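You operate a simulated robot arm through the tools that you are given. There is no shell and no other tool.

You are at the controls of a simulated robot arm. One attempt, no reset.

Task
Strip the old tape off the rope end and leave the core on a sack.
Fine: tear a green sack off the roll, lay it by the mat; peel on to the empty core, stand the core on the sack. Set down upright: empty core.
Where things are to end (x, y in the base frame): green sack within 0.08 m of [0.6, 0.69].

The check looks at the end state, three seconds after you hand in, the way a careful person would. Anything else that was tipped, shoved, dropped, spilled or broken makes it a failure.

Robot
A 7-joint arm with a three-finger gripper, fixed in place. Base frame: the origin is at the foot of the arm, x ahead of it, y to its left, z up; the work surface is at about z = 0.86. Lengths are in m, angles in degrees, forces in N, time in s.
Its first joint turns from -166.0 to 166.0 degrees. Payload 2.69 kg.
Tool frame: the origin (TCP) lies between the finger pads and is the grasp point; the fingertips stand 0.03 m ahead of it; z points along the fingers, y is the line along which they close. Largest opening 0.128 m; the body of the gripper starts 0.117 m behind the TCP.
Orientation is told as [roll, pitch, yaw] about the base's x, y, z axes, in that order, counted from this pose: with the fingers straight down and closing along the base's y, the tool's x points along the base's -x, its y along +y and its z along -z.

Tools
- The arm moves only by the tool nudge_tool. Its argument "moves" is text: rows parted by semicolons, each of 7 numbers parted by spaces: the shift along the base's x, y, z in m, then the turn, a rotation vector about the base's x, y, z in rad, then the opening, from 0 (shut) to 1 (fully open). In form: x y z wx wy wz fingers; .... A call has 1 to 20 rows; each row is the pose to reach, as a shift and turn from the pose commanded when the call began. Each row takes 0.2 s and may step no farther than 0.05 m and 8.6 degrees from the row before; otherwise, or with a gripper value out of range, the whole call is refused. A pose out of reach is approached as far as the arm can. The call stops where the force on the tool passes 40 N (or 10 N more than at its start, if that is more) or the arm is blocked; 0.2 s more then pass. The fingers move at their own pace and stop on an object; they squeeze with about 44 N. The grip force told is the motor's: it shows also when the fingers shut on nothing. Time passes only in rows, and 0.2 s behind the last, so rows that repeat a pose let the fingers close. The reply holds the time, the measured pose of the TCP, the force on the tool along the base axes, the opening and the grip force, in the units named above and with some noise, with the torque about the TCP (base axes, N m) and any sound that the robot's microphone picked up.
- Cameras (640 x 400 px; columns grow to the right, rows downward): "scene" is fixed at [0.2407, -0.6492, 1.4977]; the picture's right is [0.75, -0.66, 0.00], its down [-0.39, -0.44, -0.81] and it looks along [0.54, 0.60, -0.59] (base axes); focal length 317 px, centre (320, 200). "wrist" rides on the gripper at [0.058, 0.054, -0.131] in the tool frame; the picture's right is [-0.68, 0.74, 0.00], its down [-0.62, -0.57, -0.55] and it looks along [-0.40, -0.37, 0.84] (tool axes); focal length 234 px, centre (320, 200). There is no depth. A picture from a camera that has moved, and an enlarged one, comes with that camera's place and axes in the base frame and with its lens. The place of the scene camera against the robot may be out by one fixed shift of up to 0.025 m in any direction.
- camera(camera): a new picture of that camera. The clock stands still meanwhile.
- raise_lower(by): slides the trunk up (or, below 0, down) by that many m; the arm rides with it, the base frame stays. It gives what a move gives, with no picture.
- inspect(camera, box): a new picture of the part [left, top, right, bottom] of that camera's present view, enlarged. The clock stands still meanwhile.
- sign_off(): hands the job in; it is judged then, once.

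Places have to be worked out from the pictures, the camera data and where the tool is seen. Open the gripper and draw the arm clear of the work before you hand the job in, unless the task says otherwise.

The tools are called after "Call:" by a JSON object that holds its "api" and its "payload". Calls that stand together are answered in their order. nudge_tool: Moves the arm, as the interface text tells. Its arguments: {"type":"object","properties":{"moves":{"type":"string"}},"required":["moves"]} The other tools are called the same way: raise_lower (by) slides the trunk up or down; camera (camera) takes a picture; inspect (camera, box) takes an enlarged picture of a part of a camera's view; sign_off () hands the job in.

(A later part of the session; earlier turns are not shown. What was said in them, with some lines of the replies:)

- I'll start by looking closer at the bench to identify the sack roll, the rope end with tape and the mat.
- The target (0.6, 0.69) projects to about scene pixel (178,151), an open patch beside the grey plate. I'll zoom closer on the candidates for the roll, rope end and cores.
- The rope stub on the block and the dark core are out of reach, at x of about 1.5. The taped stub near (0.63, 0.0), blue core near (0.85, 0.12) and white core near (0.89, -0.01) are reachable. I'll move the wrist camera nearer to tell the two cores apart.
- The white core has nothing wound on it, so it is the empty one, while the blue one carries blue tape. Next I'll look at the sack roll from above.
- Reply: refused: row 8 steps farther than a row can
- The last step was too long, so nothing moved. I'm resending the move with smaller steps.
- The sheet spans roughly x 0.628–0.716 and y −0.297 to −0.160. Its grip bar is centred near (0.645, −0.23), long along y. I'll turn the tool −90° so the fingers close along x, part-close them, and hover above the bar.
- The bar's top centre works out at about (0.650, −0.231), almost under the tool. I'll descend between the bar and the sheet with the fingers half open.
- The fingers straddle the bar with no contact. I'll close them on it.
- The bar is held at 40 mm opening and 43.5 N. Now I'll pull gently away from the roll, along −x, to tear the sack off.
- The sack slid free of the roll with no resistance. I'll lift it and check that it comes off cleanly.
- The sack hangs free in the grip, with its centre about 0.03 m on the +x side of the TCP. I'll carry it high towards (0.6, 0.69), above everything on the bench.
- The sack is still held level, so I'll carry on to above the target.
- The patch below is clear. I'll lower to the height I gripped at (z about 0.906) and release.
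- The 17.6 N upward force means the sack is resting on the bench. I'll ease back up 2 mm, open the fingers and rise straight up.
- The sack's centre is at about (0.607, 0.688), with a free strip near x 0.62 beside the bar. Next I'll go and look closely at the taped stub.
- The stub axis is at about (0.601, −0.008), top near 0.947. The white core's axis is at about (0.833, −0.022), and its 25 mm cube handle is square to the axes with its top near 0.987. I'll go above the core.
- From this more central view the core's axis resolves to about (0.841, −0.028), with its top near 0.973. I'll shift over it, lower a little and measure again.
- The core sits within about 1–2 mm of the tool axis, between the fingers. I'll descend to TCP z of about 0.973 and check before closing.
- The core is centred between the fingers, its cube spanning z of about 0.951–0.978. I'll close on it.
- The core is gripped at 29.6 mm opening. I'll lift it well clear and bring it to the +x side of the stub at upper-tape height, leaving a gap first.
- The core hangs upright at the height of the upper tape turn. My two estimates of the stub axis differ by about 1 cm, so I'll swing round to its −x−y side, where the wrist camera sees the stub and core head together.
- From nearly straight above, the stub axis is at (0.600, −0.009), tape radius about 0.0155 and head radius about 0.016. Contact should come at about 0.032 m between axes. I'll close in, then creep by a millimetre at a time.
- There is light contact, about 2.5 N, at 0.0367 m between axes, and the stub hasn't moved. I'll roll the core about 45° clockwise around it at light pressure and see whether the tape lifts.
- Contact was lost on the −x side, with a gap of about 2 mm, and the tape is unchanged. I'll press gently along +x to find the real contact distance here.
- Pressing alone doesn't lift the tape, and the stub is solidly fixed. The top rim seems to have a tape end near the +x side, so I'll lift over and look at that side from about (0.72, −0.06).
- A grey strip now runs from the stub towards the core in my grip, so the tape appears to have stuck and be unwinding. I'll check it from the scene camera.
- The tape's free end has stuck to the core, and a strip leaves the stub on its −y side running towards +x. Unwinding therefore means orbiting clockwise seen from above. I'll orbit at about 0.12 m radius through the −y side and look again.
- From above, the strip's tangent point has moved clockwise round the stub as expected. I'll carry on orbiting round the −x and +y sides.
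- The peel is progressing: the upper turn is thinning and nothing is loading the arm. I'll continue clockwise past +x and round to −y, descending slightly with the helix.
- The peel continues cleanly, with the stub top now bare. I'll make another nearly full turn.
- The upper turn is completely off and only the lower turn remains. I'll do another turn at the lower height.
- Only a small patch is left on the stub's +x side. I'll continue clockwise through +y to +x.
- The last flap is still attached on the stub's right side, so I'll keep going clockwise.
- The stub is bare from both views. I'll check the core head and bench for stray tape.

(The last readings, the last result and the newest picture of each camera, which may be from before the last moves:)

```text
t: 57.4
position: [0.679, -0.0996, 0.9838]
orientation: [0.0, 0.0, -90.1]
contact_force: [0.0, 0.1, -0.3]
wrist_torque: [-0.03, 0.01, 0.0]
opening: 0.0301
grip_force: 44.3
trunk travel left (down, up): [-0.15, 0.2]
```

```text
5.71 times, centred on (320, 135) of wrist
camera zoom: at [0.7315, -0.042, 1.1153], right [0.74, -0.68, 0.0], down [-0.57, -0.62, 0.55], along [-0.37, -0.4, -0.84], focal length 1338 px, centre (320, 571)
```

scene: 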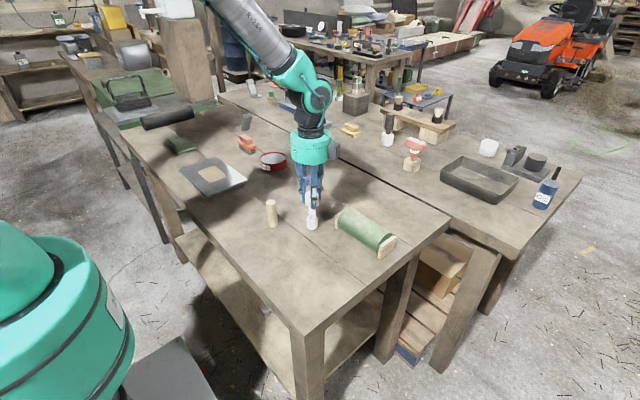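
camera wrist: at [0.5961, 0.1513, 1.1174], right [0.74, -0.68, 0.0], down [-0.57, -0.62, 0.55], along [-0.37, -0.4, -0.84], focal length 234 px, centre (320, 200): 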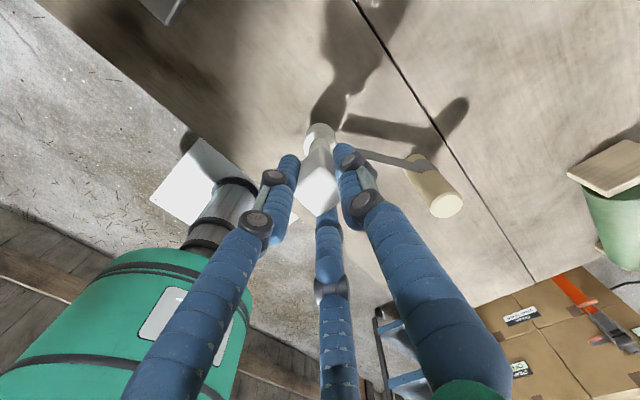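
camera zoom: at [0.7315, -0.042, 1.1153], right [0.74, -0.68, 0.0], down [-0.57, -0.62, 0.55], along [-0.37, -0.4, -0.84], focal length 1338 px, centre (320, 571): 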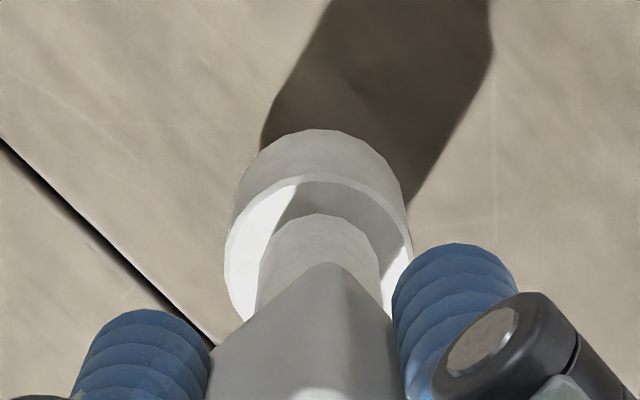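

The stub is clean, no tape has dropped, and the core is intact. I'll lift the core and carry it towards the sack, aiming for the free strip at about (0.623, 0.69).

Call:
{"api": "nudge_tool", "payload": {"moves": "0 0 0.03 0 0 0 0; 0 0 0.07 0 0 0 0; 0 0 0.12 0 0 0 0; -0.003 0.04 0.12 0 0 0 0; -0.006 0.08 0.12 0 0 0 0; -0.009 0.12 0.12 0 0 0 0; -0.012 0.16 0.12 0 0 0 0; -0.015 0.2 0.12 0 0 0 0; -0.018 0.24 0.12 0 0 0 0; -0.021 0.28 0.12 0 0 0 0; -0.024 0.32 0.12 0 0 0 0; -0.027 0.36 0.12 0 0 0 0; -0.03 0.4 0.12 0 0 0 0; -0.033 0.44 0.12 0 0 0 0; -0.036 0.48 0.12 0 0 0 0; -0.039 0.52 0.12 0 0 0 0; -0.042 0.56 0.12 0 0 0 0; -0.045 0.6 0.12 0 0 0 0; -0.048 0.64 0.12 0 0 0 0; -0.05 0.67 0.12 0 0 0 0"}}

Call:
{"api": "camera", "payload": {"camera": "wrist"}}

Call:
{"api": "inspect", "payload": {"camera": "scene", "box": [130, 70, 290, 200]}}

```text
t: 61.6
position: [0.6296, 0.5706, 1.1041]
orientation: [0.0, 0.0, -90.1]
contact_force: [0.0, 0.5, -1.2]
wrist_torque: [-0.01, -0.03, -0.02]
opening: 0.0294
grip_force: 43.3
trunk travel left (down, up): [-0.15, 0.2]
```

```text
taken
camera wrist: at [0.6832, 0.6282, 1.2354], right [0.74, -0.68, 0.0], down [-0.57, -0.62, 0.55], along [-0.37, -0.4, -0.84], focal length 234 px, centre (320, 200)
```

wrist: 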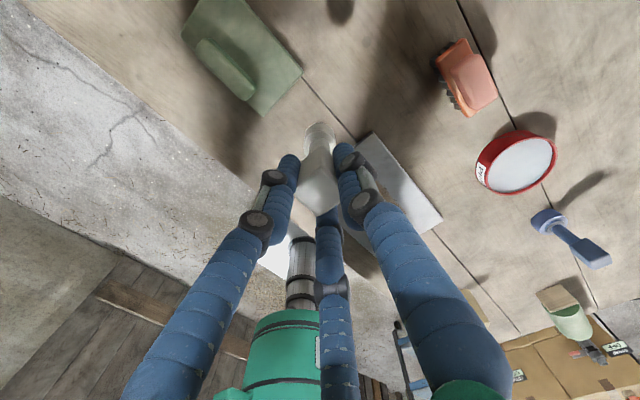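

```text
3.08 times, centred on (210, 135) of scene
camera zoom: at [0.2407, -0.6492, 1.4977], right [0.75, -0.66, 0.0], down [-0.39, -0.44, -0.81], along [0.54, 0.6, -0.59], focal length 975 px, centre (658, 400)
```

zoom: 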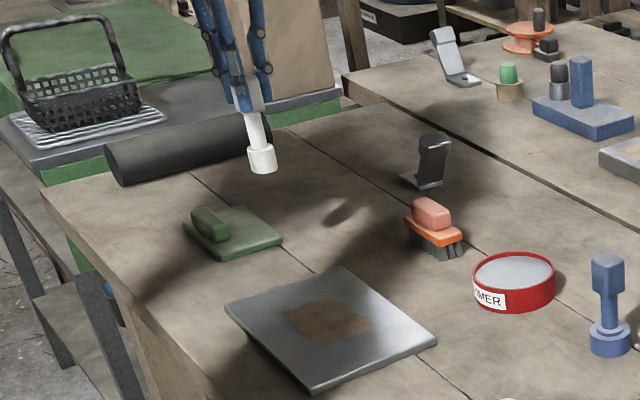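

The sack lies at x 0.565–0.648 and y 0.626–0.76, with the bar's inner edge at about 0.59. I'll move over the free strip at (0.620, 0.692) and come down most of the way.

Call:
{"api": "nudge_tool", "payload": {"moves": "-0.003 0.04 0 0 0 0 0; -0.006 0.08 0 0 0 0 0; -0.0095 0.12 0 0 0 0 0; -0.0095 0.12 -0.03 0 0 0 0; -0.0095 0.12 -0.06 0 0 0 0; -0.0095 0.12 -0.09 0 0 0 0; -0.0095 0.12 -0.108 0 0 0 0; -0.0095 0.12 -0.108 0 0 0 0"}}

Call:
{"api": "camera", "payload": {"camera": "wrist"}}

Call:
{"api": "inspect", "payload": {"camera": "wrist", "box": [240, 50, 400, 190]}}

Call:
{"api": "inspect", "payload": {"camera": "scene", "box": [150, 90, 240, 170]}}

```text
t: 63.4
position: [0.62, 0.6895, 0.9948]
orientation: [0.0, 0.1, -90.0]
contact_force: [1.2, -0.3, -1.0]
wrist_torque: [0.0, 0.0, -0.02]
opening: 0.0296
grip_force: 43.9
trunk travel left (down, up): [-0.15, 0.2]
```

```text
taken
camera wrist: at [0.6724, 0.7473, 1.1276], right [0.74, -0.68, 0.0], down [-0.57, -0.62, 0.55], along [-0.37, -0.4, -0.84], focal length 234 px, centre (320, 200)
```

wrist: 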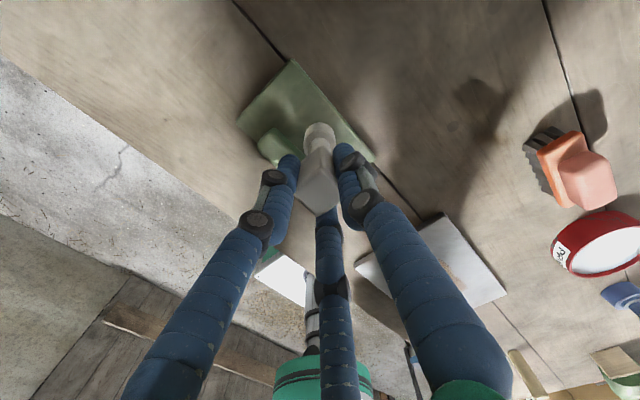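

```text
2.86 times, centred on (320, 120) of wrist
camera zoom: at [0.6724, 0.7473, 1.1276], right [0.74, -0.68, 0.0], down [-0.57, -0.62, 0.55], along [-0.37, -0.4, -0.84], focal length 669 px, centre (320, 429)
```

zoom: 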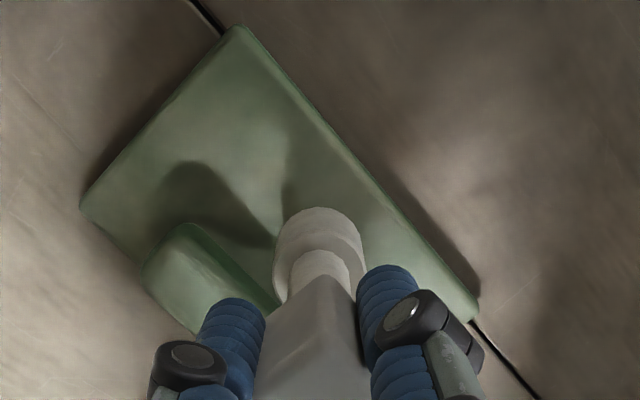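

```text
5.00 times, centred on (195, 130) of scene
camera zoom: at [0.2407, -0.6492, 1.4977], right [0.75, -0.66, 0.0], down [-0.39, -0.44, -0.81], along [0.54, 0.6, -0.59], focal length 1584 px, centre (945, 550)
```

zoom: 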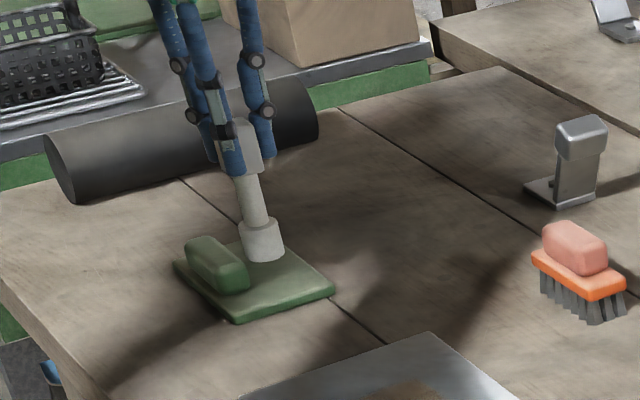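

The core is centred over the free strip. I'll lower it in small steps until I feel it touch down.

Call:
{"api": "nudge_tool", "payload": {"moves": "0 0 -0.003 0 0 0 0; 0 0 -0.006 0 0 0 0; 0 0 -0.008 0 0 0 0"}}

Call:
{"api": "nudge_tool", "payload": {"moves": "0 0 -0.001 0 0 0 0; 0 0 -0.002 0 0 0 0"}}

```text
t: 64.2
position: [0.6186, 0.6898, 0.99]
orientation: [0.1, 0.0, -89.9]
contact_force: [-0.5, -0.6, -0.4]
wrist_torque: [0.02, 0.02, -0.01]
opening: 0.0294
grip_force: 44.0
trunk travel left (down, up): [-0.15, 0.2]
```

```text
t: 64.8
position: [0.6196, 0.69, 0.9864]
orientation: [0.0, -0.1, -90.0]
contact_force: [-0.1, 0.2, -0.6]
wrist_torque: [-0.03, 0.01, -0.03]
opening: 0.0296
grip_force: 44.3
trunk travel left (down, up): [-0.15, 0.2]
```

Call:
{"api": "nudge_tool", "payload": {"moves": "0 0 -0.001 0 0 0 0; 0 0 -0.002 0 0 0 0"}}

```text
t: 65.4
position: [0.6195, 0.6894, 0.9853]
orientation: [0.1, -0.1, -90.0]
contact_force: [0.2, 0.2, -0.1]
wrist_torque: [-0.02, -0.04, -0.03]
opening: 0.0297
grip_force: 43.8
trunk travel left (down, up): [-0.15, 0.2]
```

No contact yet at z of about 0.985, so I'll keep creeping down.

Call:
{"api": "nudge_tool", "payload": {"moves": "0 0 -0.001 0 0 0 0; 0 0 -0.002 0 0 0 0"}}

Call:
{"api": "inspect", "payload": {"camera": "scene", "box": [175, 110, 225, 160]}}

```text
t: 66.0
position: [0.6202, 0.6887, 0.9853]
orientation: [0.1, 0.1, -90.0]
contact_force: [-2.7, -1.8, 7.9]
wrist_torque: [-0.11, 0.1, -0.02]
opening: 0.0297
grip_force: 44.0
trunk travel left (down, up): [-0.15, 0.2]
```

```text
8.00 times, centred on (200, 135) of scene
camera zoom: at [0.2407, -0.6492, 1.4977], right [0.75, -0.66, 0.0], down [-0.39, -0.44, -0.81], along [0.54, 0.6, -0.59], focal length 2535 px, centre (1280, 720)
```

zoom: 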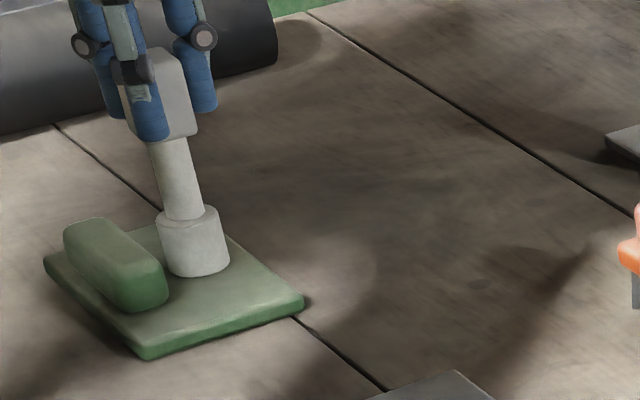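

It has touched down with 8 N. I'll ease off about 1 mm, open the fingers slowly, and wait.

Call:
{"api": "nudge_tool", "payload": {"moves": "0 0 0.0008 0 0 0 0; 0 0 0.0008 0 0 0 0.26; 0 0 0.0008 0 0 0 0.32; 0 0 0.0008 0 0 0 0.4; 0 0 0.0008 0 0 0 0.5; 0 0 0.0008 0 0 0 0.5"}}

Call:
{"api": "inspect", "payload": {"camera": "scene", "box": [165, 100, 225, 160]}}

Call:
{"api": "inspect", "payload": {"camera": "wrist", "box": [240, 90, 400, 230]}}

```text
t: 67.4
position: [0.62, 0.6901, 0.9837]
orientation: [0.1, 0.1, -90.0]
contact_force: [-0.1, 0.1, -0.2]
wrist_torque: [0.01, 0.01, 0.04]
opening: 0.064
grip_force: 0.0
trunk travel left (down, up): [-0.15, 0.2]
```

```text
6.67 times, centred on (195, 130) of scene
camera zoom: at [0.2407, -0.6492, 1.4977], right [0.75, -0.66, 0.0], down [-0.39, -0.44, -0.81], along [0.54, 0.6, -0.59], focal length 2113 px, centre (1153, 667)
```

zoom: 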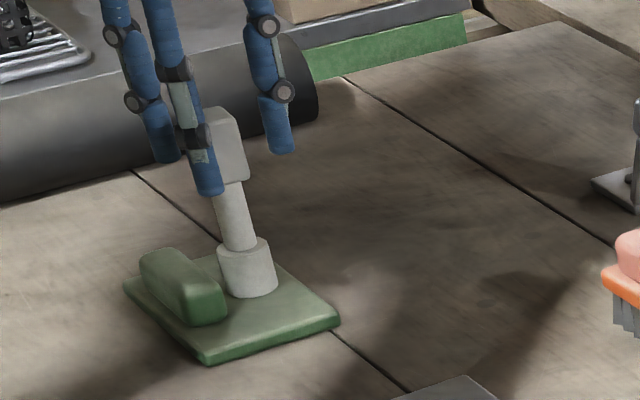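

```text
2.86 times, centred on (320, 160) of wrist
camera zoom: at [0.6733, 0.7474, 1.1156], right [0.74, -0.68, 0.0], down [-0.57, -0.62, 0.55], along [-0.37, -0.4, -0.84], focal length 669 px, centre (320, 314)
```

zoom: 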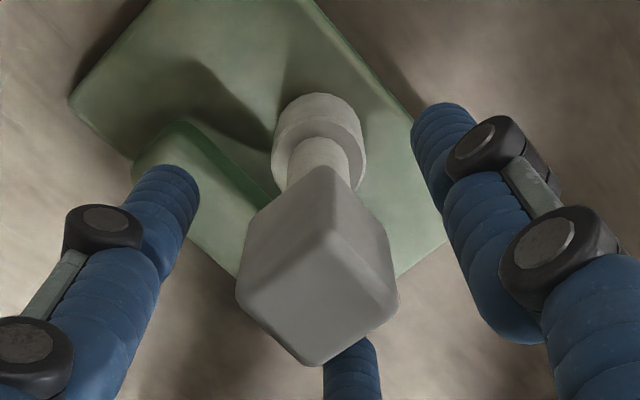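

The core stands upright on the sack, free of the fingers. I'll rise straight up and draw the arm well clear.

Call:
{"api": "nudge_tool", "payload": {"moves": "0 0 0.02 0 0 0 0.5; 0 0 0.05 0 0 0 0.5; 0 0 0.09 0 0 0 0.5; 0 0 0.13 0 0 0 0.5; 0 0 0.17 0 0 0 0.5; -0.01 -0.04 0.18 0 0 0 0.5; -0.03 -0.08 0.18 0 0 0 0.6; -0.05 -0.12 0.18 0 0 0 0.8; -0.07 -0.16 0.18 0 0 0 1; -0.09 -0.2 0.18 0 0 0 1; -0.11 -0.24 0.18 0 0 0 1; -0.12 -0.28 0.18 0 0 0 1; -0.12 -0.32 0.18 0 0 0 1; -0.12 -0.36 0.18 0 0 0 1"}}

Call:
{"api": "camera", "payload": {"camera": "scene"}}

Call:
{"api": "inspect", "payload": {"camera": "scene", "box": [140, 90, 260, 190]}}

Call:
{"api": "inspect", "payload": {"camera": "scene", "box": [230, 120, 410, 270]}}

```text
t: 70.4
position: [0.5002, 0.3287, 1.1647]
orientation: [0.0, 0.0, -89.9]
contact_force: [0.1, 0.0, 0.3]
wrist_torque: [0.0, 0.04, 0.01]
opening: 0.1283
grip_force: 0.1
trunk travel left (down, up): [-0.15, 0.2]
```

```text
taken
```

scene: 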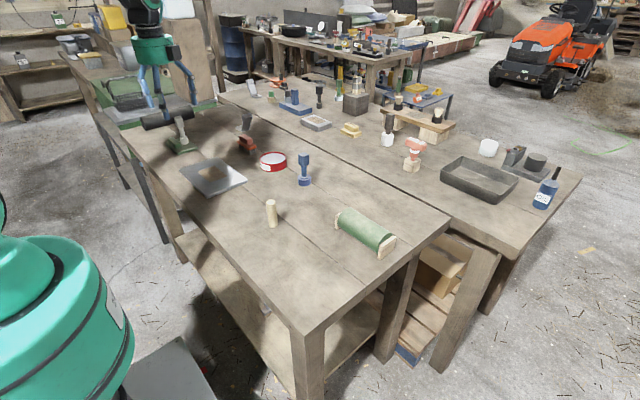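

```text
4.00 times, centred on (200, 140) of scene
camera zoom: at [0.2407, -0.6492, 1.4977], right [0.75, -0.66, 0.0], down [-0.39, -0.44, -0.81], along [0.54, 0.6, -0.59], focal length 1268 px, centre (800, 440)
```

zoom: 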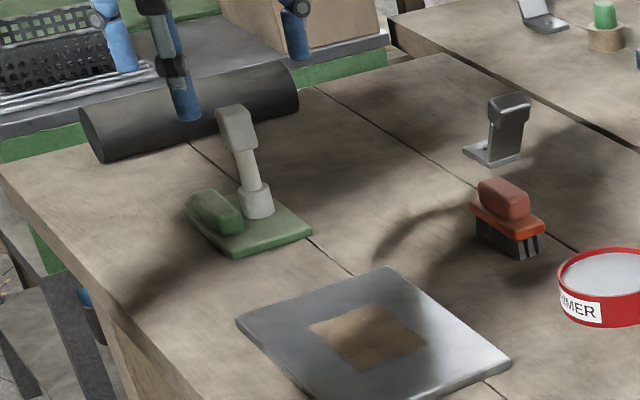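

```text
2.67 times, centred on (320, 195) of scene
camera zoom: at [0.2407, -0.6492, 1.4977], right [0.75, -0.66, 0.0], down [-0.39, -0.44, -0.81], along [0.54, 0.6, -0.59], focal length 845 px, centre (320, 213)
```

zoom: 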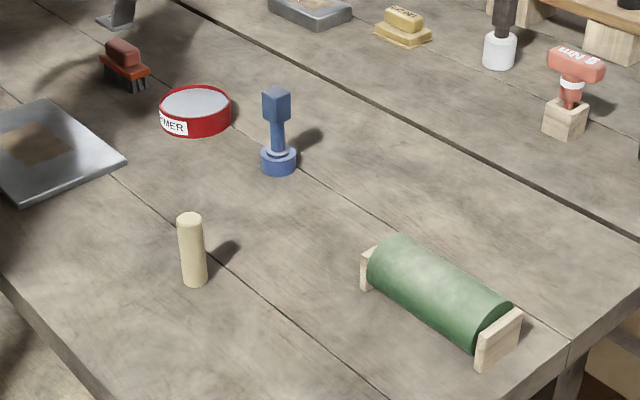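

The core stands upright on the sack beside the mat, the stub is stripped bare, and everything else is where it was. The gripper is open and clear, so I'm handing in.

Call:
{"api": "sign_off", "payload": {}}

```text
The job is handed in.
```

The old tape is off the rope end, and the core is standing upright on a green sack by the mat. The job is handed in.

- **Sack:** it came away from the roll with no resistance I could feel. It now lies centred at about (0.606, 0.692), within a centimetre of the target.
- **Tape:** I used the white core, since the blue one already had tape wound on it. The tape stuck to it, and I circled the rope end clockwise about three times until the rope end was bare from both camera views. I saw no loose tape on the bench, but the peeled tape doesn't show on the core in the pictures either.
- **Core:** it stands on the clear strip of the sack beside the raised bar, at about (0.62, 0.69).
- **Everything else:** nothing else looked moved or tipped in the last pictures. The gripper is open and the arm is drawn clear.
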